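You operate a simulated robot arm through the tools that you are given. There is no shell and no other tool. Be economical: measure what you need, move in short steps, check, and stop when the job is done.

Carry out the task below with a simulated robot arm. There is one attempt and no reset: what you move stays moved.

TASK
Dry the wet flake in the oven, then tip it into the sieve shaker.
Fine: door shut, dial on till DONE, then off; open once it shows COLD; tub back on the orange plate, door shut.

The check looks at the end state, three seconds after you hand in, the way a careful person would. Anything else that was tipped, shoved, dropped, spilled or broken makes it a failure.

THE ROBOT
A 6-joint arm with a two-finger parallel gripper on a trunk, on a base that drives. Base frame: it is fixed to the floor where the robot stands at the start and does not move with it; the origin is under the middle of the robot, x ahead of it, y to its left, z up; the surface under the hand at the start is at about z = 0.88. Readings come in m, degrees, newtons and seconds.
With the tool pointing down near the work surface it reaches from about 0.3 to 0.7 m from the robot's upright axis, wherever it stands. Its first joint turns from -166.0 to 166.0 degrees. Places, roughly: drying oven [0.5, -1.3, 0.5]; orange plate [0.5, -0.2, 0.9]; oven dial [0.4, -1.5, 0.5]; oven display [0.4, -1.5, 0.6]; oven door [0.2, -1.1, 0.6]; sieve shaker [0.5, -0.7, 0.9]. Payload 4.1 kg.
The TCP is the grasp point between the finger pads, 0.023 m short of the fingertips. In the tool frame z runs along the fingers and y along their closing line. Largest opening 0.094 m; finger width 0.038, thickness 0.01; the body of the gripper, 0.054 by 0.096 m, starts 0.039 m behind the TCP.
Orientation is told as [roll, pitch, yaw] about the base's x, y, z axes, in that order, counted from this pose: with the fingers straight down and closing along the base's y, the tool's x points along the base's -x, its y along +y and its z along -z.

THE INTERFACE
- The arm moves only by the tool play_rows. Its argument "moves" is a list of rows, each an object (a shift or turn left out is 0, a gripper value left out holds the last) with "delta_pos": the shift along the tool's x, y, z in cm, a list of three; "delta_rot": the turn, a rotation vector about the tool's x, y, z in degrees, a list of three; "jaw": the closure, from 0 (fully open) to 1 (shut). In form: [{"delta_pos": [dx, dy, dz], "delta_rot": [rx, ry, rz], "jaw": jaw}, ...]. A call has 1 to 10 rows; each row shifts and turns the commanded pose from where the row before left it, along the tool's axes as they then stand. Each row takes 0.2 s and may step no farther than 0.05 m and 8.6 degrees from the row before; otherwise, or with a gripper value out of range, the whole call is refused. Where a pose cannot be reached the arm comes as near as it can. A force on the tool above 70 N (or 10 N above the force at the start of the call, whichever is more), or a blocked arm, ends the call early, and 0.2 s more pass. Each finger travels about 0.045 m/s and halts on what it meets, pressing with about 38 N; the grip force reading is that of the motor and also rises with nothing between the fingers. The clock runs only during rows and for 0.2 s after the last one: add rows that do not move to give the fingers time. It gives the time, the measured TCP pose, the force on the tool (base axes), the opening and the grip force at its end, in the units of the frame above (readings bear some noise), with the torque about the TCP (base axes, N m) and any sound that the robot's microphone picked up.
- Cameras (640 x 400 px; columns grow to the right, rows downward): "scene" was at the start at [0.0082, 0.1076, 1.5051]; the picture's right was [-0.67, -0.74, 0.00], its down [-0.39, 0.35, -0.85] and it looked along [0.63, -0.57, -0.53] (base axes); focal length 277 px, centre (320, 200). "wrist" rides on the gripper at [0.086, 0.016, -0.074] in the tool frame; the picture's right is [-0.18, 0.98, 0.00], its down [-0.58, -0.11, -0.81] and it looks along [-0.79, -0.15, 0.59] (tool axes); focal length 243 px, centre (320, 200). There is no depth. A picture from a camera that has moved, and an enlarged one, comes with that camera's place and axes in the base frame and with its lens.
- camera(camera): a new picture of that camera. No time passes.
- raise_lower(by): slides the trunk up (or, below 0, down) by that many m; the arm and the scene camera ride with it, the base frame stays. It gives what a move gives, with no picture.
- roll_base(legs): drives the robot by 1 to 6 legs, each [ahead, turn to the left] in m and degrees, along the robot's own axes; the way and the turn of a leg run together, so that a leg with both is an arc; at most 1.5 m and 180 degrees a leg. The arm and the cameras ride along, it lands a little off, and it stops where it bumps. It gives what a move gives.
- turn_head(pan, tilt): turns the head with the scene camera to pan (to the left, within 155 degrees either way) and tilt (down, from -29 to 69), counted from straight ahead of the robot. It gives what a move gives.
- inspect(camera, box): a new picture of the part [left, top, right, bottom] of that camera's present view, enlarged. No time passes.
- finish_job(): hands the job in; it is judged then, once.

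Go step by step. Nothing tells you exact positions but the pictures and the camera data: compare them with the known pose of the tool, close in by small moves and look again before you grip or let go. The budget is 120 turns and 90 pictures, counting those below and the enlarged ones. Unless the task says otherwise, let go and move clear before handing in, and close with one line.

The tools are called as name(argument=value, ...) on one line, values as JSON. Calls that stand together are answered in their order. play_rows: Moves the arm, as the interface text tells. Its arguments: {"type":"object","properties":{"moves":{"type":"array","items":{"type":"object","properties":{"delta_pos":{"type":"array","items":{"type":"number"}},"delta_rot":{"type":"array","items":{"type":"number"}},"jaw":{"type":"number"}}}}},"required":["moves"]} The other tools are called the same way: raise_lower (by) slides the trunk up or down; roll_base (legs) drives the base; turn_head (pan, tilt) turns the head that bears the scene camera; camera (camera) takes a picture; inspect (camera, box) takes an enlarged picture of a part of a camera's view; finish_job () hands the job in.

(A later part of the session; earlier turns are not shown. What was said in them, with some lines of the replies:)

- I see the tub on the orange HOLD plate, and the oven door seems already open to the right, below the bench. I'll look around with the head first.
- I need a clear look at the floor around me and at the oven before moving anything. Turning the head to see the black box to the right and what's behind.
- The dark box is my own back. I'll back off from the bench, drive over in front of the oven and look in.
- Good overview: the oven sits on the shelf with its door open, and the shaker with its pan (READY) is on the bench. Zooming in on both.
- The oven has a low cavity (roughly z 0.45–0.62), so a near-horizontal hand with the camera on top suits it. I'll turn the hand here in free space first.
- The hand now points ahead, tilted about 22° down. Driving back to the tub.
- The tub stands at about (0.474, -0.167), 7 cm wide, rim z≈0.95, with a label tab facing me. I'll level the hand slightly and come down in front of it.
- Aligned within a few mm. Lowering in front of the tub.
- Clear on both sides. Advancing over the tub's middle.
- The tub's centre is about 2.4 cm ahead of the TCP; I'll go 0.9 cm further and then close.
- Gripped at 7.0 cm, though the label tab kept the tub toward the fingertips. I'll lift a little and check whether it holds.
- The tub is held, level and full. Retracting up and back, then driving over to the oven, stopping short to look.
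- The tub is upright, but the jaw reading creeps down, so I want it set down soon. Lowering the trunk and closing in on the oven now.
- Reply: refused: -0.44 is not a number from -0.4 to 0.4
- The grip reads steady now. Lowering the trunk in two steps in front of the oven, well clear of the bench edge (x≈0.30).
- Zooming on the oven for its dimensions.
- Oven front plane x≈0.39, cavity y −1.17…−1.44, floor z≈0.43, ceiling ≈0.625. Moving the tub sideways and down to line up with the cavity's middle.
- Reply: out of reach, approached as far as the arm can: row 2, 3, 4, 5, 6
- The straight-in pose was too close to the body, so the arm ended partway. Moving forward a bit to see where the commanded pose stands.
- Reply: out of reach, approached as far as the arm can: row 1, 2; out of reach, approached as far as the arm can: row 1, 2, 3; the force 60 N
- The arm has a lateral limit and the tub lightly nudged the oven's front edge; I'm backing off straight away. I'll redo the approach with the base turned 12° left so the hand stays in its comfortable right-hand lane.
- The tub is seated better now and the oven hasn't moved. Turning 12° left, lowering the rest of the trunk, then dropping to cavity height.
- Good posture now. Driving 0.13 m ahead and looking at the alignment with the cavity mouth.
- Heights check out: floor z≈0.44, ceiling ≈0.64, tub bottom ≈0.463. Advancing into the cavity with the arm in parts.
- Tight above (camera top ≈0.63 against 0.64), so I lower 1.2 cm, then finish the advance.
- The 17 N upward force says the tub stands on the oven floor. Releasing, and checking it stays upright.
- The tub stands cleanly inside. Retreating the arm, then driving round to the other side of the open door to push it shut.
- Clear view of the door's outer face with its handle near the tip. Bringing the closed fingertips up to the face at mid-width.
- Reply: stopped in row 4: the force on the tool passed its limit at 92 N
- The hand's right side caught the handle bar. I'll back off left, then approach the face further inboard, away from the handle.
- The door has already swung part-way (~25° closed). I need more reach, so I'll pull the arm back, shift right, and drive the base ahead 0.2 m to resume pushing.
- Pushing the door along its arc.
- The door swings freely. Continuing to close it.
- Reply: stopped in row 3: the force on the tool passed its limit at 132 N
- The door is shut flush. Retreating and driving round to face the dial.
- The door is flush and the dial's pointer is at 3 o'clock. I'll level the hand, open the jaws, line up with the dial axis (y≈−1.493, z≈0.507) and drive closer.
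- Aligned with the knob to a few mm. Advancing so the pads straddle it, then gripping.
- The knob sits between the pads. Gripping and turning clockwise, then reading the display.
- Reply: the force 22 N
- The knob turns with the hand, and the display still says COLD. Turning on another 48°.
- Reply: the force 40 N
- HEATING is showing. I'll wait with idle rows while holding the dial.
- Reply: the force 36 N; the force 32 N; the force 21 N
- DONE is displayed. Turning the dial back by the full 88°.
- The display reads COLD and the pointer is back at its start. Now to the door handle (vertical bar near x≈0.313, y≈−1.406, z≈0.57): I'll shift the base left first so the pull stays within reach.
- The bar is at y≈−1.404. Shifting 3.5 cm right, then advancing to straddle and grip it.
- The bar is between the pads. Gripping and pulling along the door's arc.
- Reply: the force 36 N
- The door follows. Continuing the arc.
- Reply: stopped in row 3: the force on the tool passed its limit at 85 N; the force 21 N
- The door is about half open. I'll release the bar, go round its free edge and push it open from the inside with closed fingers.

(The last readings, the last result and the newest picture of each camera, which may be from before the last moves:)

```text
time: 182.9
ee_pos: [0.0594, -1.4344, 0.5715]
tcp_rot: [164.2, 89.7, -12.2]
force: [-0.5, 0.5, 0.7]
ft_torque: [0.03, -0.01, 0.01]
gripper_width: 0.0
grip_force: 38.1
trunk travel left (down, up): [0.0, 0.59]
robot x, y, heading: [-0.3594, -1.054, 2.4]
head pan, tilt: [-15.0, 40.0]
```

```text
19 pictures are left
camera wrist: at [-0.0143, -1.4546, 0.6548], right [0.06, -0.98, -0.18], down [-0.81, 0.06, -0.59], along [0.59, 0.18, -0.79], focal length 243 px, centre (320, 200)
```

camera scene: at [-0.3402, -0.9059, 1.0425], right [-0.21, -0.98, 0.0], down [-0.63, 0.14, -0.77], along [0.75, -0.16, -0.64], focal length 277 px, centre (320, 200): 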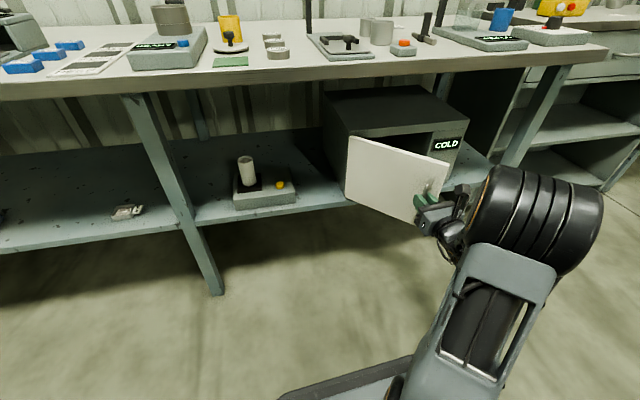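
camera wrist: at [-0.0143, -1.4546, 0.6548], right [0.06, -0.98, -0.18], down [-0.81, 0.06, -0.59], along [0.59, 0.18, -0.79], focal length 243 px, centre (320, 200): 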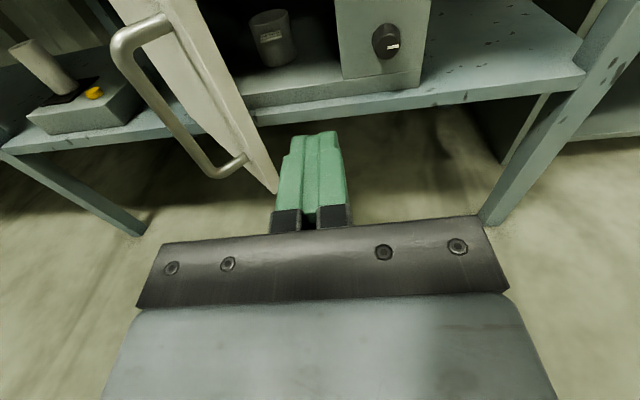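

The free edge is at about (0.165, −1.352). Moving in behind it and sweeping left.

play_rows(moves=[{"delta_pos": [0, 0, 3.9]}, {"delta_pos": [0, 0, 3.9]}, {"delta_pos": [0, 0, 3.8]}, {"delta_pos": [0, -4.2, 0]}, {"delta_pos": [0, -4.2, 0]}, {"delta_pos": [0, -4.2, 0]}, {"delta_pos": [0, -4.2, 0]}, {"delta_pos": [0, -4.2, 0]}, {}])

camera(camera="scene")

```text
time: 184.3
ee_pos: [0.1619, -1.3212, 0.57]
tcp_rot: [171.3, 89.8, -6.7]
force: [-12.4, -7.3, 2.6]
ft_torque: [0.3, 0.45, 0.55]
gripper_width: 0.0
grip_force: 38.0
trunk travel left (down, up): [0.0, 0.59]
robot x, y, heading: [-0.3609, -1.0523, 2.1]
head pan, tilt: [-15.0, 40.0]
stopped in row 7: the force on the tool passed its limit at 93 N (the readings are from after the stop); the commanded pose is now the measured one
```

```text
18 pictures are left
camera scene: at [-0.3406, -0.9072, 1.043], right [-0.23, -0.97, 0.0], down [-0.63, 0.15, -0.77], along [0.75, -0.18, -0.64], focal length 277 px, centre (320, 200)
```

scene: 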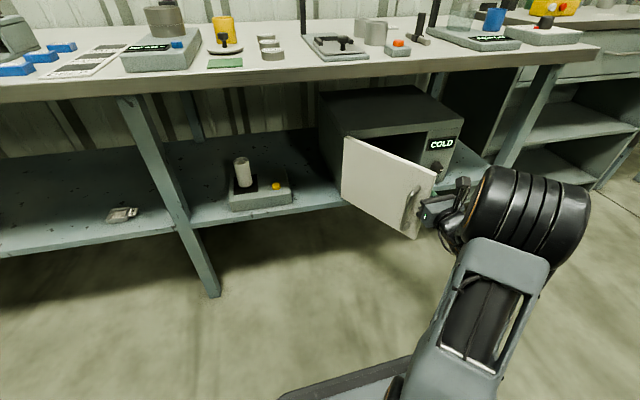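

Moving on with a backward component to follow the edge's arc.

play_rows(moves=[{"delta_pos": [0, -2.4, -1.5]}, {"delta_pos": [0, -2.6, -1.2]}, {"delta_pos": [0, -2.8, -0.9]}, {"delta_pos": [0, -3.0, -0.6]}, {"delta_pos": [0, -3.0, -0.3]}, {}])

camera(camera="scene")

```text
time: 185.7
ee_pos: [0.1098, -1.1842, 0.5675]
tcp_rot: [136.8, 89.8, -41.2]
force: [-0.6, -0.4, 0.0]
ft_torque: [0.02, 0.01, 0.0]
gripper_width: 0.0
grip_force: 37.7
trunk travel left (down, up): [0.0, 0.59]
robot x, y, heading: [-0.3567, -1.0557, 2.1]
head pan, tilt: [-15.0, 40.0]
```

```text
17 pictures are left
camera scene: at [-0.34, -0.9068, 1.0428], right [-0.23, -0.97, 0.0], down [-0.63, 0.15, -0.77], along [0.75, -0.17, -0.64], focal length 277 px, centre (320, 200)
```

scene: 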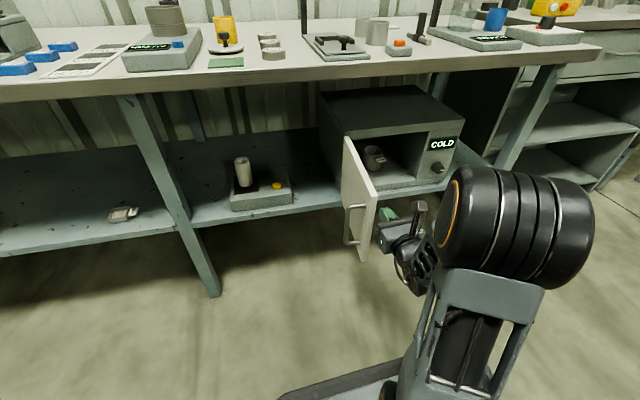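

The door stands open at about 90° and the tub is visible inside, upright. Backing out and driving round to the same approach line as before (heading 12°), with the hand tilted to 16° again.

roll_base(legs=[[-0.25, 0], [0, -92], [0.295, 0], [0, 102], [0.1, 0]])

play_rows(moves=[{"delta_rot": [0, -8, 0], "jaw": 0}, {"delta_rot": [0, -8, 0]}, {"delta_pos": [-3.0, 2.2, 2.0]}, {"delta_pos": [-3.0, 2.2, 2.0]}, {}])

camera(camera="scene")

```text
time: 198.1
ee_pos: [-0.0184, -1.3803, 0.5678]
tcp_rot: [139.5, 89.8, -28.2]
force: [0.5, -0.2, 0.7]
ft_torque: [0.01, -0.01, 0.0]
gripper_width: 0.0001
grip_force: 37.9
trunk travel left (down, up): [0.0, 0.59]
robot x, y, heading: [-0.5062, -1.3365, 12.3]
head pan, tilt: [-15.0, 40.0]
```

```text
time: 199.3
ee_pos: [0.0114, -1.4193, 0.4989]
tcp_rot: [0.6, 74.2, -167.2]
force: [-0.3, 0.2, 0.4]
ft_torque: [0.04, 0.0, 0.01]
gripper_width: 0.0938
grip_force: 0.0
trunk travel left (down, up): [0.0, 0.59]
robot x, y, heading: [-0.5045, -1.3356, 12.1]
head pan, tilt: [-15.0, 40.0]
```

```text
16 pictures are left
camera scene: at [-0.5125, -1.1896, 1.0428], right [-0.05, -1.0, 0.0], down [-0.64, 0.03, -0.77], along [0.77, -0.04, -0.64], focal length 277 px, centre (320, 200)
```

scene: 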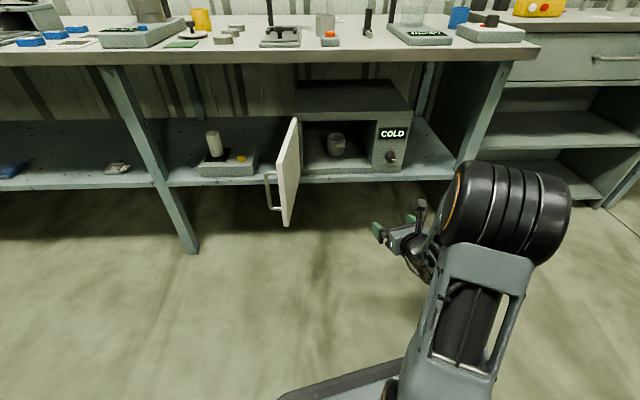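

Everything lines up with the stored release pose. Driving ahead, then advancing the open hand to just before the tub.

roll_base(legs=[[0.15, 0]])

play_rows(moves=[{"delta_pos": [-0.9, -1.2, 0.3]}, {"delta_pos": [1.1, 0, 3.84]}, {"delta_pos": [1.1, 0, 3.84]}, {"delta_pos": [1.1, 0, 3.84]}, {"delta_pos": [1.1, 0, 3.84]}, {}])

camera(camera="wrist")

```text
time: 200.7
ee_pos: [0.1612, -1.3878, 0.4995]
tcp_rot: [0.5, 74.1, -167.2]
force: [-0.7, 0.0, 0.2]
ft_torque: [0.03, -0.02, 0.0]
gripper_width: 0.094
grip_force: 0.0
trunk travel left (down, up): [0.0, 0.59]
robot x, y, heading: [-0.3558, -1.3058, 12.5]
head pan, tilt: [-15.0, 40.0]
```

```text
time: 202.1
ee_pos: [0.3192, -1.3426, 0.4898]
tcp_rot: [0.4, 74.0, -167.2]
force: [-0.2, 0.0, -0.5]
ft_torque: [-0.01, -0.03, -0.02]
gripper_width: 0.0939
grip_force: 0.1
trunk travel left (down, up): [0.0, 0.59]
robot x, y, heading: [-0.3531, -1.3023, 12.0]
head pan, tilt: [-15.0, 40.0]
```

```text
15 pictures are left
camera wrist: at [0.2747, -1.3689, 0.5929], right [0.16, -0.97, -0.18], down [-0.94, -0.1, -0.34], along [0.31, 0.22, -0.92], focal length 243 px, centre (320, 200)
```

wrist: 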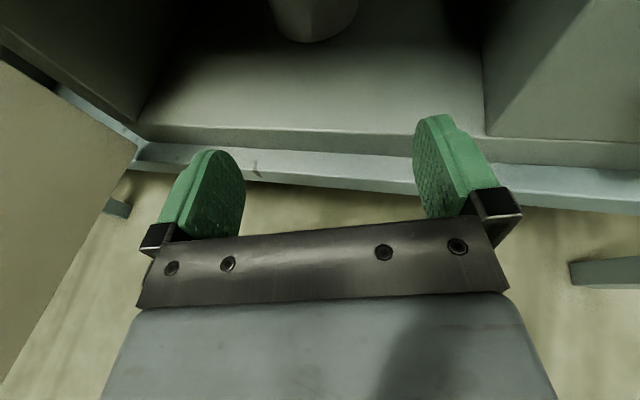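

Aligned. Advancing over the tub and gripping.

play_rows(moves=[{"delta_pos": [1.03, 0, 3.6]}, {"delta_pos": [1.03, 0, 3.6]}, {"delta_pos": [1.03, 0, 3.6]}, {"delta_pos": [1.03, 0, 3.6]}, {}])

play_rows(moves=[{"jaw": 0.2}, {"jaw": 1}, {}, {}, {}, {"delta_pos": [0.96, 0, -0.28]}, {}])

camera(camera="wrist")

```text
time: 203.3
ee_pos: [0.4625, -1.3091, 0.4921]
tcp_rot: [0.4, 74.2, -167.2]
force: [0.3, -0.5, -0.6]
ft_torque: [-0.02, 0.01, 0.03]
gripper_width: 0.0944
grip_force: 0.0
trunk travel left (down, up): [0.0, 0.59]
robot x, y, heading: [-0.3554, -1.2995, 12.4]
head pan, tilt: [-15.0, 40.0]
```

```text
time: 204.9
ee_pos: [0.4639, -1.309, 0.5028]
tcp_rot: [0.6, 74.2, -167.1]
force: [0.2, 0.7, -0.3]
ft_torque: [-0.01, 0.03, -0.01]
gripper_width: 0.0693
grip_force: 38.4
trunk travel left (down, up): [0.0, 0.59]
robot x, y, heading: [-0.3525, -1.302, 12.3]
head pan, tilt: [-15.0, 40.0]
```

```text
14 pictures are left
camera wrist: at [0.4187, -1.3353, 0.6037], right [0.16, -0.97, -0.17], down [-0.94, -0.1, -0.34], along [0.31, 0.22, -0.92], focal length 243 px, centre (320, 200)
```

wrist: 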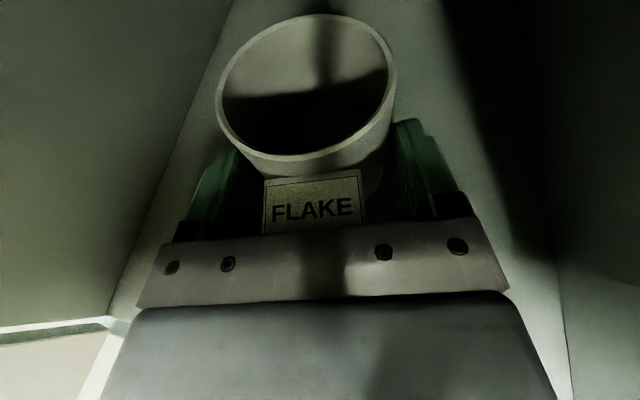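

Gripped at 6.9 cm and lifted. Retreating straight out.

play_rows(moves=[{"delta_pos": [-1.4, 0, -3.76]}, {"delta_pos": [-1.1, 0, -3.84]}, {"delta_pos": [-1.1, 0, -3.84]}, {"delta_pos": [-1.1, 0, -3.84]}, {"delta_pos": [-1.1, 0, -3.84]}, {"delta_pos": [-1.1, 0, -3.84]}, {}])

roll_base(legs=[[-0.35, 0]])

raise_lower(by=0.4)

raise_lower(by=0.19)

camera(camera="wrist")

```text
time: 206.5
ee_pos: [0.2282, -1.361, 0.4973]
tcp_rot: [0.5, 74.2, -167.1]
force: [0.1, -0.3, -0.8]
ft_torque: [0.03, -0.01, -0.01]
gripper_width: 0.0693
grip_force: 37.8
trunk travel left (down, up): [0.0, 0.59]
robot x, y, heading: [-0.3576, -1.305, 12.4]
head pan, tilt: [-15.0, 40.0]
```

```text
time: 208.8
ee_pos: [-0.118, -1.4371, 0.496]
tcp_rot: [0.4, 74.1, -167.4]
force: [0.2, 0.3, -0.9]
ft_torque: [-0.02, 0.08, 0.02]
gripper_width: 0.0693
grip_force: 37.9
trunk travel left (down, up): [0.0, 0.59]
robot x, y, heading: [-0.7021, -1.3779, 12.2]
head pan, tilt: [-15.0, 40.0]
```

```text
time: 212.6
ee_pos: [-0.1166, -1.4369, 0.897]
tcp_rot: [0.5, 74.1, -167.4]
force: [-0.2, 0.5, -1.4]
ft_torque: [-0.01, 0.04, -0.01]
gripper_width: 0.0688
grip_force: 38.4
trunk travel left (down, up): [-0.4, 0.19]
robot x, y, heading: [-0.7039, -1.3812, 12.0]
head pan, tilt: [-15.0, 40.0]
```

```text
time: 214.7
ee_pos: [-0.1182, -1.437, 1.0872]
tcp_rot: [0.4, 74.2, -167.4]
force: [0.9, 0.8, -0.6]
ft_torque: [-0.01, 0.03, -0.05]
gripper_width: 0.069
grip_force: 38.3
trunk travel left (down, up): [-0.59, 0.0]
robot x, y, heading: [-0.7033, -1.3761, 11.8]
head pan, tilt: [-15.0, 40.0]
```

```text
13 pictures are left
camera wrist: at [-0.1616, -1.463, 1.1885], right [0.16, -0.97, -0.17], down [-0.94, -0.09, -0.34], along [0.31, 0.22, -0.92], focal length 243 px, centre (320, 200)
```

wrist: 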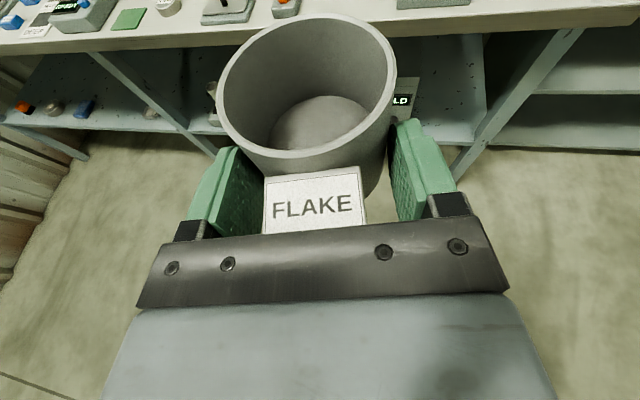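

The tub is held well and upright. Driving to the sieve shaker and looking before moving over it.

roll_base(legs=[[0, 78], [0.83, 0], [0, -90], [0.4, 0]])

turn_head(pan=-20, tilt=40)

camera(camera="scene")

camera(camera="wrist")

```text
time: 228.4
ee_pos: [0.2611, -0.7548, 1.0865]
tcp_rot: [0.4, 74.1, 179.0]
force: [0.0, -0.2, -1.4]
ft_torque: [0.01, 0.02, -0.02]
gripper_width: 0.0672
grip_force: 38.2
trunk travel left (down, up): [-0.59, 0.0]
robot x, y, heading: [-0.2943, -0.5599, -1.3]
head pan, tilt: [-15.0, 40.0]
```

```text
time: 229.0
ee_pos: [0.2618, -0.755, 1.0865]
tcp_rot: [0.4, 74.2, 179.1]
force: [-0.1, -0.4, -1.0]
ft_torque: [-0.01, 0.03, 0.0]
gripper_width: 0.0678
grip_force: 37.8
trunk travel left (down, up): [-0.59, 0.0]
robot x, y, heading: [-0.2895, -0.5626, -1.6]
head pan, tilt: [-20.0, 40.0]
```

```text
12 pictures are left
camera scene: at [-0.2665, -0.4223, 1.6328], right [-0.37, -0.93, 0.0], down [-0.6, 0.24, -0.77], along [0.71, -0.28, -0.64], focal length 277 px, centre (320, 200)
```

scene: 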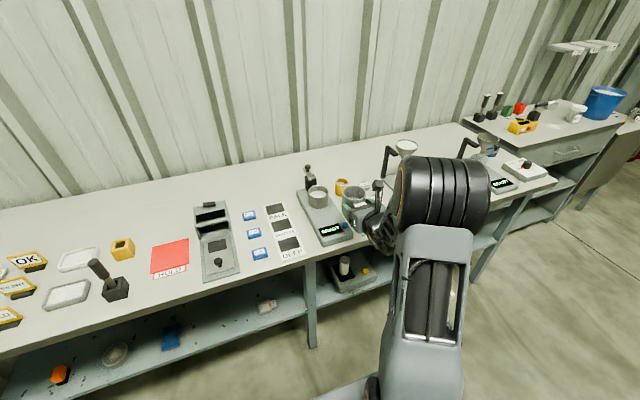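

```text
11 pictures are left
camera wrist: at [0.2124, -0.7691, 1.1885], right [-0.07, -0.98, -0.18], down [-0.93, 0.13, -0.34], along [0.36, 0.14, -0.92], focal length 243 px, centre (320, 200)
```

wrist: 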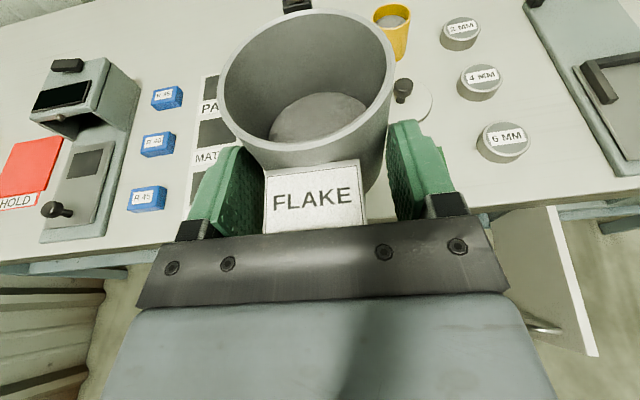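

Zooming on the shaker to fix the pan's position and height.

inspect(camera="scene", box=[280, 150, 400, 250])

```text
4.00 times, centred on (340, 200) of scene
camera zoom: at [-0.2665, -0.4223, 1.6328], right [-0.37, -0.93, 0.0], down [-0.6, 0.24, -0.77], along [0.71, -0.28, -0.64], focal length 1108 px, centre (240, 200)
```

zoom: 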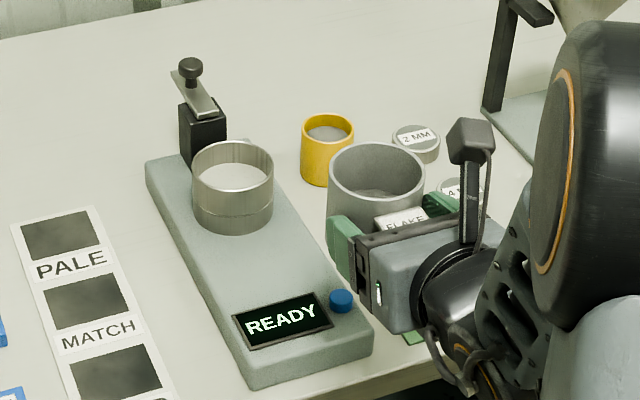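

Pan rim centre triangulates to (0.529, −0.729), rim z≈0.96, about 7.8 cm across. Driving 0.2 m ahead at the present height (tub bottom ≈1.05, clear of the rim).

roll_base(legs=[[0.2, 1.5]])

```text
time: 230.6
ee_pos: [0.4684, -0.741, 1.0869]
tcp_rot: [0.6, 74.1, -179.4]
force: [-0.1, -0.3, -1.3]
ft_torque: [0.0, 0.01, -0.01]
gripper_width: 0.0676
grip_force: 37.9
trunk travel left (down, up): [-0.59, 0.0]
robot x, y, heading: [-0.0892, -0.5628, -0.1]
head pan, tilt: [-20.0, 40.0]
```

play_rows(moves=[{"delta_pos": [-1.9, 1.1, 2.77]}, {"delta_pos": [-1.9, 1.1, 2.77]}, {}])

camera(camera="wrist")

inspect(camera="scene", box=[240, 130, 440, 290])

```text
time: 231.4
ee_pos: [0.5109, -0.7661, 1.0363]
tcp_rot: [0.5, 74.1, -179.6]
force: [-0.4, -0.7, -1.4]
ft_torque: [0.03, 0.03, 0.01]
gripper_width: 0.0675
grip_force: 37.8
trunk travel left (down, up): [-0.59, 0.0]
robot x, y, heading: [-0.093, -0.5659, 0.1]
head pan, tilt: [-20.0, 40.0]
```

```text
9 pictures are left
camera wrist: at [0.4621, -0.7824, 1.1377], right [-0.05, -0.98, -0.17], down [-0.93, 0.11, -0.34], along [0.35, 0.15, -0.92], focal length 243 px, centre (320, 200)
```

wrist: 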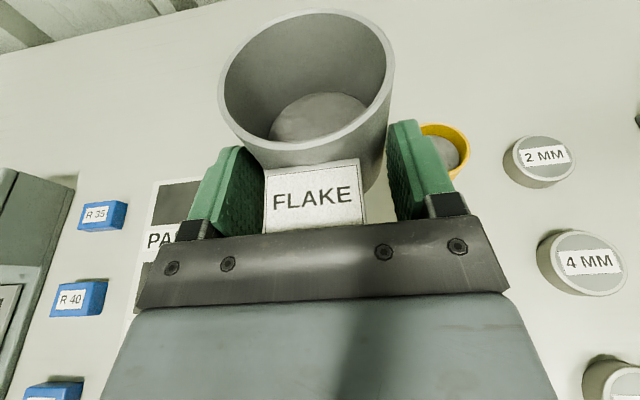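

```text
2.50 times, centred on (340, 210) of scene
camera zoom: at [-0.0684, -0.4246, 1.6328], right [-0.34, -0.94, 0.0], down [-0.6, 0.22, -0.77], along [0.72, -0.26, -0.64], focal length 693 px, centre (270, 175)
```

zoom: 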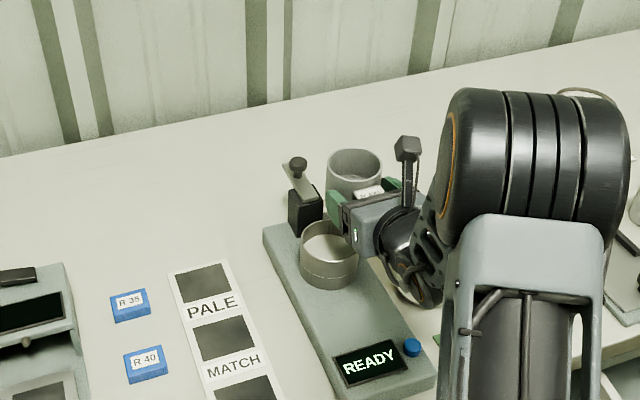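

Position agrees (tub offset 3.5 cm right of the pan so its lip swings over the centre). Small x correction, then rolling 56° to the left and checking.

play_rows(moves=[{"delta_pos": [-0.14, 0, -0.48]}, {"delta_rot": [0, 0, -8]}, {"delta_rot": [0, 0, -8]}, {"delta_rot": [0, 0, -8]}, {"delta_rot": [0, 0, -8]}, {"delta_rot": [0, 0, -8]}, {"delta_rot": [0, 0, -8]}, {}])

inspect(camera="scene", box=[280, 160, 400, 260])

```text
time: 233.2
ee_pos: [0.5043, -0.7652, 1.0358]
tcp_rot: [69.1, 40.0, -103.8]
force: [-0.4, -0.4, -1.0]
ft_torque: [-0.01, 0.06, -0.01]
gripper_width: 0.0674
grip_force: 38.2
trunk travel left (down, up): [-0.59, 0.0]
robot x, y, heading: [-0.0916, -0.565, -0.1]
head pan, tilt: [-20.0, 40.0]
```

```text
4.00 times, centred on (340, 210) of scene
camera zoom: at [-0.0683, -0.4246, 1.6328], right [-0.34, -0.94, 0.0], down [-0.6, 0.22, -0.77], along [0.72, -0.26, -0.64], focal length 1108 px, centre (240, 160)
```

zoom: 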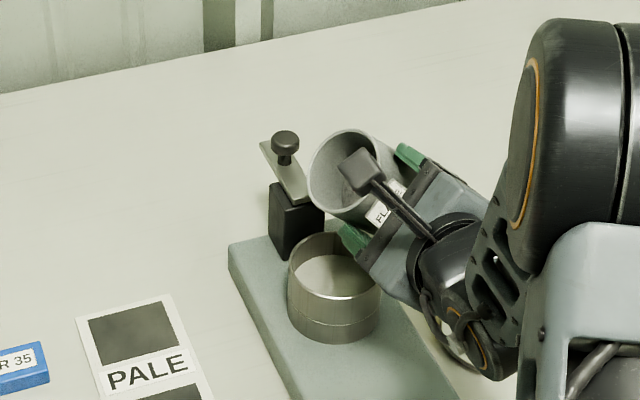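

The lip is within 1 cm of the pan centre; nudging 1 cm back toward me, then rolling on while tracking the lip over the pan.

play_rows(moves=[{"delta_pos": [-0.18, -0.2, -0.96]}, {"delta_rot": [0, 0, -8]}, {"delta_rot": [0, 0, -8]}, {"delta_rot": [0, 0, -8]}, {"delta_rot": [0, 0, -8]}, {"delta_rot": [0, 0, -8]}, {}, {}])

inspect(camera="scene", box=[280, 160, 400, 260])

```text
time: 235.0
ee_pos: [0.4966, -0.7652, 1.0344]
tcp_rot: [74.1, 1.8, -90.4]
force: [-0.6, 0.0, -2.1]
ft_torque: [0.01, 0.01, 0.0]
gripper_width: 0.0673
grip_force: 38.5
trunk travel left (down, up): [-0.59, 0.0]
robot x, y, heading: [-0.0905, -0.5633, -0.3]
head pan, tilt: [-20.0, 40.0]
```

```text
4.00 times, centred on (340, 210) of scene
camera zoom: at [-0.0683, -0.4246, 1.6328], right [-0.34, -0.94, 0.0], down [-0.6, 0.22, -0.77], along [0.72, -0.26, -0.64], focal length 1108 px, centre (240, 160)
```

zoom: 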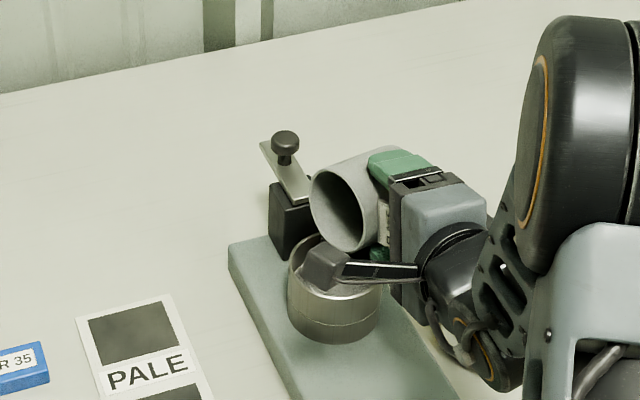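

No spill visible; the lip hangs over the pan. Rolling on to empty it fully.

play_rows(moves=[{"delta_pos": [0.6, 0.05, 0], "delta_rot": [0, 0, -8]}, {"delta_pos": [0.6, 0.1, 0], "delta_rot": [0, 0, -8]}, {"delta_pos": [0.6, 0.2, 0], "delta_rot": [0, 0, -8]}, {"delta_pos": [0.55, 0.25, 0], "delta_rot": [0, 0, -8]}, {"delta_pos": [0.5, 0.33, 0], "delta_rot": [0, 0, -8]}, {"delta_pos": [0.45, 0.4, 0], "delta_rot": [0, 0, -8]}, {}, {}, {}, {}])

inspect(camera="scene", box=[280, 160, 400, 260])

```text
time: 237.2
ee_pos: [0.4981, -0.7283, 1.0375]
tcp_rot: [67.6, -43.9, -74.1]
force: [-0.2, 0.2, -0.4]
ft_torque: [-0.01, 0.03, -0.01]
gripper_width: 0.0672
grip_force: 38.1
trunk travel left (down, up): [-0.59, 0.0]
robot x, y, heading: [-0.0921, -0.5604, 0.0]
head pan, tilt: [-20.0, 40.0]
```

```text
4.00 times, centred on (340, 210) of scene
camera zoom: at [-0.0683, -0.4246, 1.6328], right [-0.34, -0.94, 0.0], down [-0.6, 0.22, -0.77], along [0.72, -0.26, -0.64], focal length 1108 px, centre (240, 160)
```

zoom: 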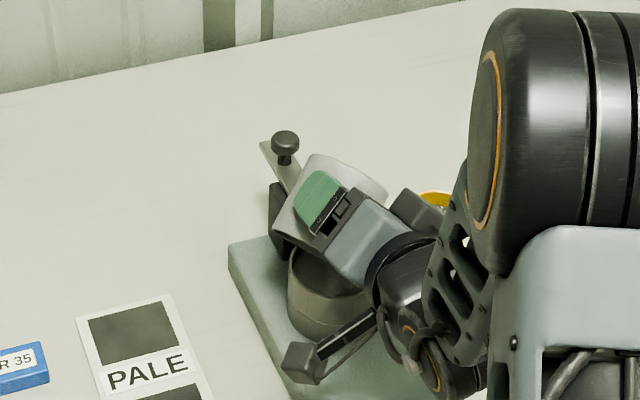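

Tub inverted over the pan. Waiting briefly, then rolling back upright along the same path.

play_rows(moves=[{}, {}, {}, {}, {"delta_pos": [-0.45, -0.4, 0], "delta_rot": [0, 0, 8]}, {"delta_pos": [-0.5, -0.33, 0], "delta_rot": [0, 0, 8]}, {"delta_pos": [-0.55, -0.25, 0], "delta_rot": [0, 0, 8]}, {"delta_pos": [-0.6, -0.2, 0], "delta_rot": [0, 0, 8]}, {"delta_pos": [-0.6, -0.1, 0], "delta_rot": [0, 0, 8]}, {"delta_pos": [-0.6, -0.05, 0], "delta_rot": [0, 0, 8]}])

play_rows(moves=[{"delta_rot": [0, 0, 8]}, {"delta_rot": [0, 0, 8]}, {"delta_rot": [0, 0, 8]}, {"delta_rot": [0, 0, 8]}, {"delta_rot": [0, 0, 8]}, {"delta_rot": [0, 0, 8]}, {"delta_rot": [0, 0, 8]}, {"delta_rot": [0, 0, 8]}, {}])

play_rows(moves=[{"delta_rot": [0, 0, 8]}, {"delta_rot": [0, 0, 8]}, {"delta_rot": [0, 0, 8]}, {"delta_pos": [3.5, 0, -3.0]}, {"delta_pos": [3.0, 0, -3.5]}, {}])

inspect(camera="scene", box=[240, 130, 400, 260])

```text
time: 239.4
ee_pos: [0.4972, -0.7652, 1.0399]
tcp_rot: [74.1, 1.9, -90.5]
force: [0.5, -0.6, -1.3]
ft_torque: [0.0, 0.02, 0.0]
gripper_width: 0.067
grip_force: 38.2
trunk travel left (down, up): [-0.59, 0.0]
robot x, y, heading: [-0.0892, -0.5628, -0.2]
head pan, tilt: [-20.0, 40.0]
```

```text
time: 241.4
ee_pos: [0.4979, -0.7638, 1.0397]
tcp_rot: [55.2, 61.6, -121.5]
force: [0.5, -0.7, -0.3]
ft_torque: [0.02, 0.04, -0.01]
gripper_width: 0.0669
grip_force: 38.2
trunk travel left (down, up): [-0.59, 0.0]
robot x, y, heading: [-0.0937, -0.564, -0.0]
head pan, tilt: [-20.0, 40.0]
```

```text
time: 242.8
ee_pos: [0.4548, -0.7663, 1.1217]
tcp_rot: [0.2, 74.0, -179.7]
force: [0.2, 0.5, -0.6]
ft_torque: [0.0, 0.0, 0.03]
gripper_width: 0.0669
grip_force: 38.4
trunk travel left (down, up): [-0.59, 0.0]
robot x, y, heading: [-0.088, -0.5624, 0.1]
head pan, tilt: [-20.0, 40.0]
```

```text
3.08 times, centred on (320, 195) of scene
camera zoom: at [-0.0681, -0.4248, 1.6328], right [-0.34, -0.94, 0.0], down [-0.6, 0.22, -0.77], along [0.72, -0.26, -0.64], focal length 853 px, centre (320, 215)
```

zoom: 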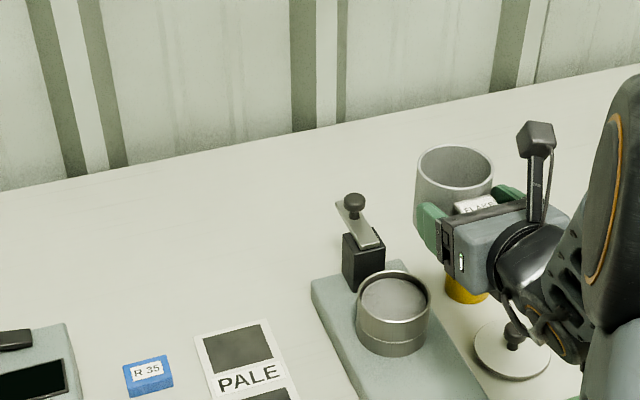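

The flake lies in the pan and nothing is spilled. Now carrying the empty tub back to the orange plate.

roll_base(legs=[[-0.45, 0], [0, -90], [-0.6, 0], [0, 90], [0.38, 0]])

```text
time: 258.1
ee_pos: [0.3596, -0.1484, 1.1205]
tcp_rot: [0.4, 74.1, -178.9]
force: [0.3, 0.7, -1.1]
ft_torque: [0.01, -0.03, 0.03]
gripper_width: 0.065
grip_force: 37.5
trunk travel left (down, up): [-0.59, 0.0]
robot x, y, heading: [-0.188, 0.0474, 0.9]
head pan, tilt: [-20.0, 40.0]
```

Grip is creeping again, so lowering over the plate now, then one check.

play_rows(moves=[{"delta_pos": [-2.8, 0.58, 2.94]}, {"delta_pos": [-2.8, 0.58, 2.94]}, {"delta_pos": [-2.8, 0.58, 2.94]}, {"delta_pos": [-2.8, 0.56, 2.94]}, {}])

camera(camera="wrist")

```text
time: 259.3
ee_pos: [0.4431, -0.1704, 0.9822]
tcp_rot: [0.4, 74.2, -178.9]
force: [0.1, 0.2, -0.2]
ft_torque: [-0.02, 0.02, -0.04]
gripper_width: 0.0648
grip_force: 37.5
trunk travel left (down, up): [-0.59, 0.0]
robot x, y, heading: [-0.186, 0.049, 0.5]
head pan, tilt: [-20.0, 40.0]
```

```text
3 pictures are left
camera wrist: at [0.3941, -0.1872, 1.0835], right [-0.04, -0.98, -0.17], down [-0.94, 0.1, -0.34], along [0.35, 0.15, -0.92], focal length 243 px, centre (320, 200)
```

wrist: 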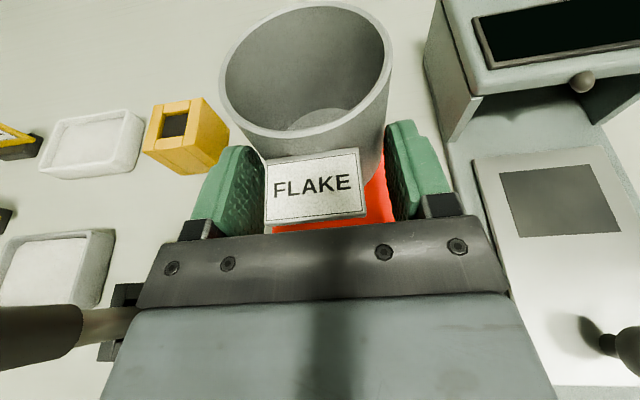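

The tub is empty and centred over the plate at (0.478, −0.171). Lowering it until it touches.

play_rows(moves=[{"delta_pos": [-2.64, 0, 0.76]}, {"delta_pos": [-2.4, 0, 0.69]}, {"delta_pos": [-0.3, 0, 0.08]}, {"delta_pos": [-0.3, 0, 0.08]}, {}])

```text
time: 260.5
ee_pos: [0.4409, -0.1698, 0.9222]
tcp_rot: [0.4, 74.1, -178.7]
force: [-0.3, -0.2, -1.4]
ft_torque: [0.01, 0.03, -0.04]
gripper_width: 0.065
grip_force: 38.1
trunk travel left (down, up): [-0.59, 0.0]
robot x, y, heading: [-0.1867, 0.0467, 0.9]
head pan, tilt: [-20.0, 40.0]
```

No contact yet; continuing down in 2 mm steps.

play_rows(moves=[{"delta_pos": [-0.2, 0, 0.06]}, {}])

play_rows(moves=[{"delta_pos": [-0.2, 0, 0.06]}, {}])

play_rows(moves=[{"delta_pos": [-0.15, 0, 0.04]}, {}])

```text
time: 261.1
ee_pos: [0.4427, -0.1709, 0.9205]
tcp_rot: [0.5, 74.3, -178.9]
force: [-0.1, 0.6, 0.4]
ft_torque: [0.04, -0.07, -0.01]
gripper_width: 0.065
grip_force: 38.0
trunk travel left (down, up): [-0.59, 0.0]
robot x, y, heading: [-0.1879, 0.045, 0.6]
head pan, tilt: [-20.0, 40.0]
```

```text
time: 261.7
ee_pos: [0.4416, -0.171, 0.9194]
tcp_rot: [0.7, 74.4, -178.5]
force: [0.3, 1.0, 11.5]
ft_torque: [0.18, -0.15, 0.01]
gripper_width: 0.0649
grip_force: 38.4
trunk travel left (down, up): [-0.59, 0.0]
robot x, y, heading: [-0.1895, 0.0456, 0.8]
head pan, tilt: [-20.0, 40.0]
```

```text
time: 262.3
ee_pos: [0.442, -0.1705, 0.9195]
tcp_rot: [0.9, 74.6, -178.3]
force: [1.3, -0.7, 23.8]
ft_torque: [0.18, -0.34, 0.04]
gripper_width: 0.0649
grip_force: 38.5
trunk travel left (down, up): [-0.59, 0.0]
robot x, y, heading: [-0.189, 0.0482, 0.4]
head pan, tilt: [-20.0, 40.0]
```

Contact with the plate. Relieving a touch, opening, and backing off horizontally.

play_rows(moves=[{"delta_pos": [0.15, 0, -0.04]}, {"jaw": 0.15}, {"jaw": 0}, {}, {}, {"delta_pos": [-0.55, 0, -1.92]}, {"delta_pos": [-1.1, 0, -3.84]}, {"delta_pos": [-1.1, 0, -3.84]}, {"delta_pos": [3.8, 0, -1.1]}, {"delta_pos": [3.8, 0, -1.1]}])

inspect(camera="scene", box=[250, 80, 450, 230])

```text
time: 264.5
ee_pos: [0.3413, -0.1703, 0.9976]
tcp_rot: [0.4, 74.2, -178.7]
force: [1.4, 0.1, 0.2]
ft_torque: [-0.03, -0.01, 0.02]
gripper_width: 0.0939
grip_force: 0.0
trunk travel left (down, up): [-0.59, 0.0]
robot x, y, heading: [-0.1854, 0.0464, 0.7]
head pan, tilt: [-20.0, 40.0]
```

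```text
2.67 times, centred on (350, 155) of scene
camera zoom: at [-0.1683, 0.1865, 1.6327], right [-0.33, -0.94, 0.0], down [-0.61, 0.21, -0.77], along [0.72, -0.25, -0.64], focal length 739 px, centre (240, 320)
```

zoom: 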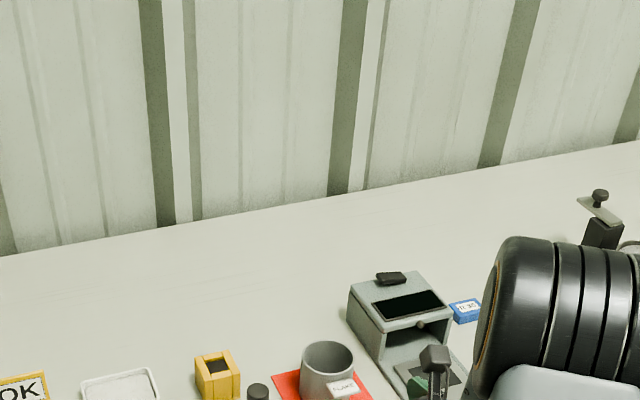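

The tub stands upright on the orange plate. Last job: shut the oven door. Backing away, lowering the trunk and heading to the outer side of the door.

roll_base(legs=[[-0.45, 0]])

raise_lower(by=-0.4)

play_rows(moves=[{"delta_pos": [3.9, 0, -1.1], "jaw": 1}, {"delta_pos": [3.9, 0, -1.1]}, {"delta_pos": [3.9, 0, -1.1]}, {}])

raise_lower(by=-0.19)

roll_base(legs=[[0, -90.5], [0.27, 0], [0, 55], [0.44, 0]])

```text
time: 267.2
ee_pos: [-0.1151, -0.1761, 0.9968]
tcp_rot: [0.3, 74.2, -178.8]
force: [-1.8, -0.6, 0.6]
ft_torque: [0.03, -0.02, 0.01]
gripper_width: 0.094
grip_force: 0.1
trunk travel left (down, up): [-0.59, 0.0]
robot x, y, heading: [-0.6451, 0.0407, 0.5]
head pan, tilt: [-20.0, 40.0]
```

```text
time: 271.1
ee_pos: [-0.1148, -0.1759, 0.5956]
tcp_rot: [0.4, 74.2, -178.9]
force: [-0.4, 0.0, -0.1]
ft_torque: [0.01, 0.03, -0.01]
gripper_width: 0.0941
grip_force: 0.0
trunk travel left (down, up): [-0.19, 0.4]
robot x, y, heading: [-0.6452, 0.0447, 0.6]
head pan, tilt: [-20.0, 40.0]
```

```text
time: 272.1
ee_pos: [-0.1142, -0.1762, 0.7193]
tcp_rot: [0.2, 74.1, -179.0]
force: [0.3, 0.1, -0.2]
ft_torque: [0.01, 0.0, 0.02]
gripper_width: 0.005
grip_force: 0.0
trunk travel left (down, up): [-0.19, 0.4]
robot x, y, heading: [-0.6444, 0.0432, 0.5]
head pan, tilt: [-20.0, 40.0]
```

```text
time: 274.2
ee_pos: [-0.114, -0.1768, 0.5294]
tcp_rot: [0.5, 74.1, -178.9]
force: [0.6, 0.4, -0.4]
ft_torque: [0.0, 0.01, 0.03]
gripper_width: 0.0001
grip_force: 37.6
trunk travel left (down, up): [0.0, 0.59]
robot x, y, heading: [-0.6432, 0.0434, 0.6]
head pan, tilt: [-20.0, 40.0]
```

```text
time: 284.6
ee_pos: [-0.0011, -0.9678, 0.529]
tcp_rot: [0.4, 74.1, 144.4]
force: [-0.4, 0.4, 0.2]
ft_torque: [0.02, 0.01, -0.01]
gripper_width: 0.0
grip_force: 37.8
trunk travel left (down, up): [0.0, 0.59]
robot x, y, heading: [-0.294, -0.4752, -35.9]
head pan, tilt: [-20.0, 40.0]
```

Positioned as planned. Shifting the hand left, yawing it 25° to the right so it clears the handle, then driving 0.2 m ahead and checking.

play_rows(moves=[{"delta_pos": [0.34, -3.7, 1.2]}, {"delta_pos": [0.34, -3.6, 1.2]}, {"delta_rot": [-8, 0, 2.3]}, {"delta_rot": [-8, 0, 2.3]}, {"delta_rot": [-8, 0, 2.3]}, {}])

roll_base(legs=[[0.2, 0]])

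camera(camera="scene")

```text
time: 286.0
ee_pos: [0.0242, -0.9501, 0.5394]
tcp_rot: [-1.5, 73.9, 127.6]
force: [-0.3, 0.2, 0.3]
ft_torque: [0.0, 0.0, -0.02]
gripper_width: 0.0001
grip_force: 38.2
out of reach, approached as far as the arm can: row 4, 5
trunk travel left (down, up): [0.0, 0.59]
robot x, y, heading: [-0.2965, -0.4732, -36.1]
head pan, tilt: [-20.0, 40.0]
```

```text
time: 287.6
ee_pos: [0.1901, -1.0713, 0.5394]
tcp_rot: [-1.6, 73.9, 127.6]
force: [0.4, 0.3, 0.5]
ft_torque: [-0.02, -0.02, 0.01]
gripper_width: 0.0
grip_force: 38.2
trunk travel left (down, up): [0.0, 0.59]
robot x, y, heading: [-0.1366, -0.5956, -36.1]
head pan, tilt: [-20.0, 40.0]
```

```text
1 pictures are left
camera scene: at [-0.0329, -0.4952, 1.0428], right [-0.83, -0.56, 0.0], down [-0.36, 0.53, -0.77], along [0.43, -0.64, -0.64], focal length 277 px, centre (320, 200)
```

scene: 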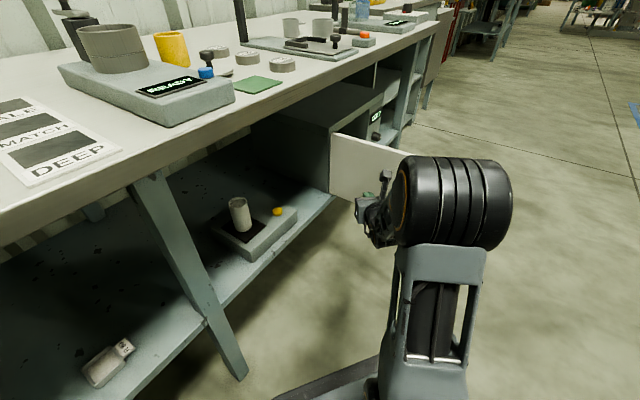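

Fingers are just off the door face at mid-width. Pushing along the arc as before.

play_rows(moves=[{"delta_pos": [0.99, 0.68, 3.43]}, {"delta_pos": [0.99, 0.68, 3.43]}, {"delta_pos": [0.99, 0.68, 3.43]}, {"delta_pos": [0.99, 0.68, 3.43]}, {}])

```text
time: 288.8
ee_pos: [0.2581, -1.1991, 0.5386]
tcp_rot: [-1.5, 73.7, 127.8]
force: [-0.1, -0.8, -0.4]
ft_torque: [0.01, -0.02, 0.0]
gripper_width: 0.0
grip_force: 38.4
trunk travel left (down, up): [0.0, 0.59]
robot x, y, heading: [-0.1314, -0.5982, -35.7]
head pan, tilt: [-20.0, 40.0]
```

No resistance; finishing the swing with the hand yawing back.

play_rows(moves=[{"delta_pos": [0.8, -0.3, 2.8], "delta_rot": [5.8, 0, -1.7]}, {"delta_pos": [0.8, -0.3, 2.8], "delta_rot": [5.8, 0, -1.7]}, {"delta_pos": [0.8, -0.2, 2.8]}, {"delta_pos": [0.6, -0.2, 2.0]}, {}])

```text
time: 289.8
ee_pos: [0.3277, -1.265, 0.5357]
tcp_rot: [-1.3, 73.6, 139.6]
force: [-2.7, -1.2, 1.6]
ft_torque: [0.01, -0.09, -0.1]
gripper_width: 0.0002
grip_force: 38.1
trunk travel left (down, up): [0.0, 0.59]
robot x, y, heading: [-0.1328, -0.5969, -36.3]
head pan, tilt: [-20.0, 40.0]
stopped in row 4: the force on the tool passed its limit at 90 N (the readings are from after the stop); the commanded pose is now the measured one
```

The stop came at the same spot as when the door shut before. Retreating and spending the last picture on verifying.

play_rows(moves=[{"delta_pos": [-1.1, 0, -3.8]}, {"delta_pos": [-1.1, 0, -3.8]}, {"delta_pos": [-1.1, 0, -3.8]}, {"delta_pos": [-1.1, 0, -3.8]}, {}])

roll_base(legs=[[-0.35, 0]])

turn_head(pan=-6, tilt=30)

inspect(camera="scene", box=[100, 20, 500, 270])

```text
time: 291.0
ee_pos: [0.2059, -1.1622, 0.5356]
tcp_rot: [-1.1, 73.6, 139.8]
force: [0.1, 0.2, 0.5]
ft_torque: [0.0, 0.01, 0.04]
gripper_width: 0.0002
grip_force: 37.7
trunk travel left (down, up): [0.0, 0.59]
robot x, y, heading: [-0.1309, -0.5919, -36.3]
head pan, tilt: [-20.0, 40.0]
```

```text
time: 293.2
ee_pos: [-0.0725, -0.9585, 0.5364]
tcp_rot: [-1.3, 73.7, 139.9]
force: [0.3, 0.2, 0.5]
ft_torque: [0.01, 0.01, 0.0]
gripper_width: 0.0
grip_force: 37.7
trunk travel left (down, up): [0.0, 0.59]
robot x, y, heading: [-0.4071, -0.3931, -36.1]
head pan, tilt: [-20.0, 40.0]
```

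```text
time: 294.0
ee_pos: [-0.0715, -0.9584, 0.5347]
tcp_rot: [-1.2, 73.6, 139.8]
force: [-0.2, 0.0, 0.6]
ft_torque: [-0.04, 0.0, 0.02]
gripper_width: 0.0
grip_force: 37.9
trunk travel left (down, up): [0.0, 0.59]
robot x, y, heading: [-0.4086, -0.3953, -36.0]
head pan, tilt: [-6.0, 30.0]
```

```text
1.60 times, centred on (300, 145) of scene
camera zoom: at [-0.2915, -0.2821, 1.0581], right [-0.67, -0.74, 0.0], down [-0.37, 0.34, -0.87], along [0.64, -0.58, -0.5], focal length 443 px, centre (352, 288)
```

zoom: 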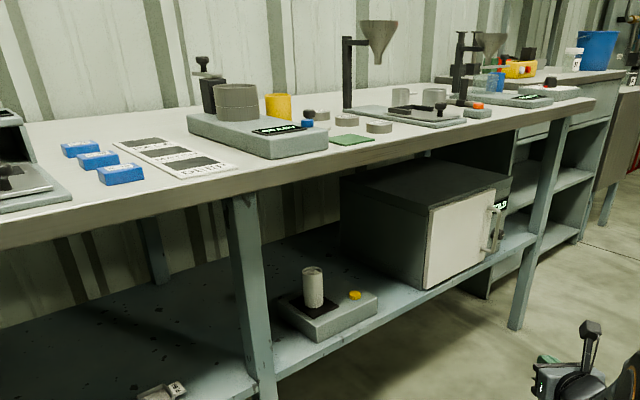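

The oven door is shut, the flake is in the shaker pan, the tub is on its plate, and nothing else looks disturbed. I'm clear of everything, so I'm handing in.

finish_job()

```text
The job is handed in.
```

The flake was dried until the oven showed DONE, and the dial was turned off. I opened the door once it showed COLD and tipped the flake into the sieve shaker; no spill was visible. The empty tub is back on the orange plate and the oven door is shut. On the way, the tub knocked the oven's front edge once and the hand caught the door handle once; I saw no damage from either.
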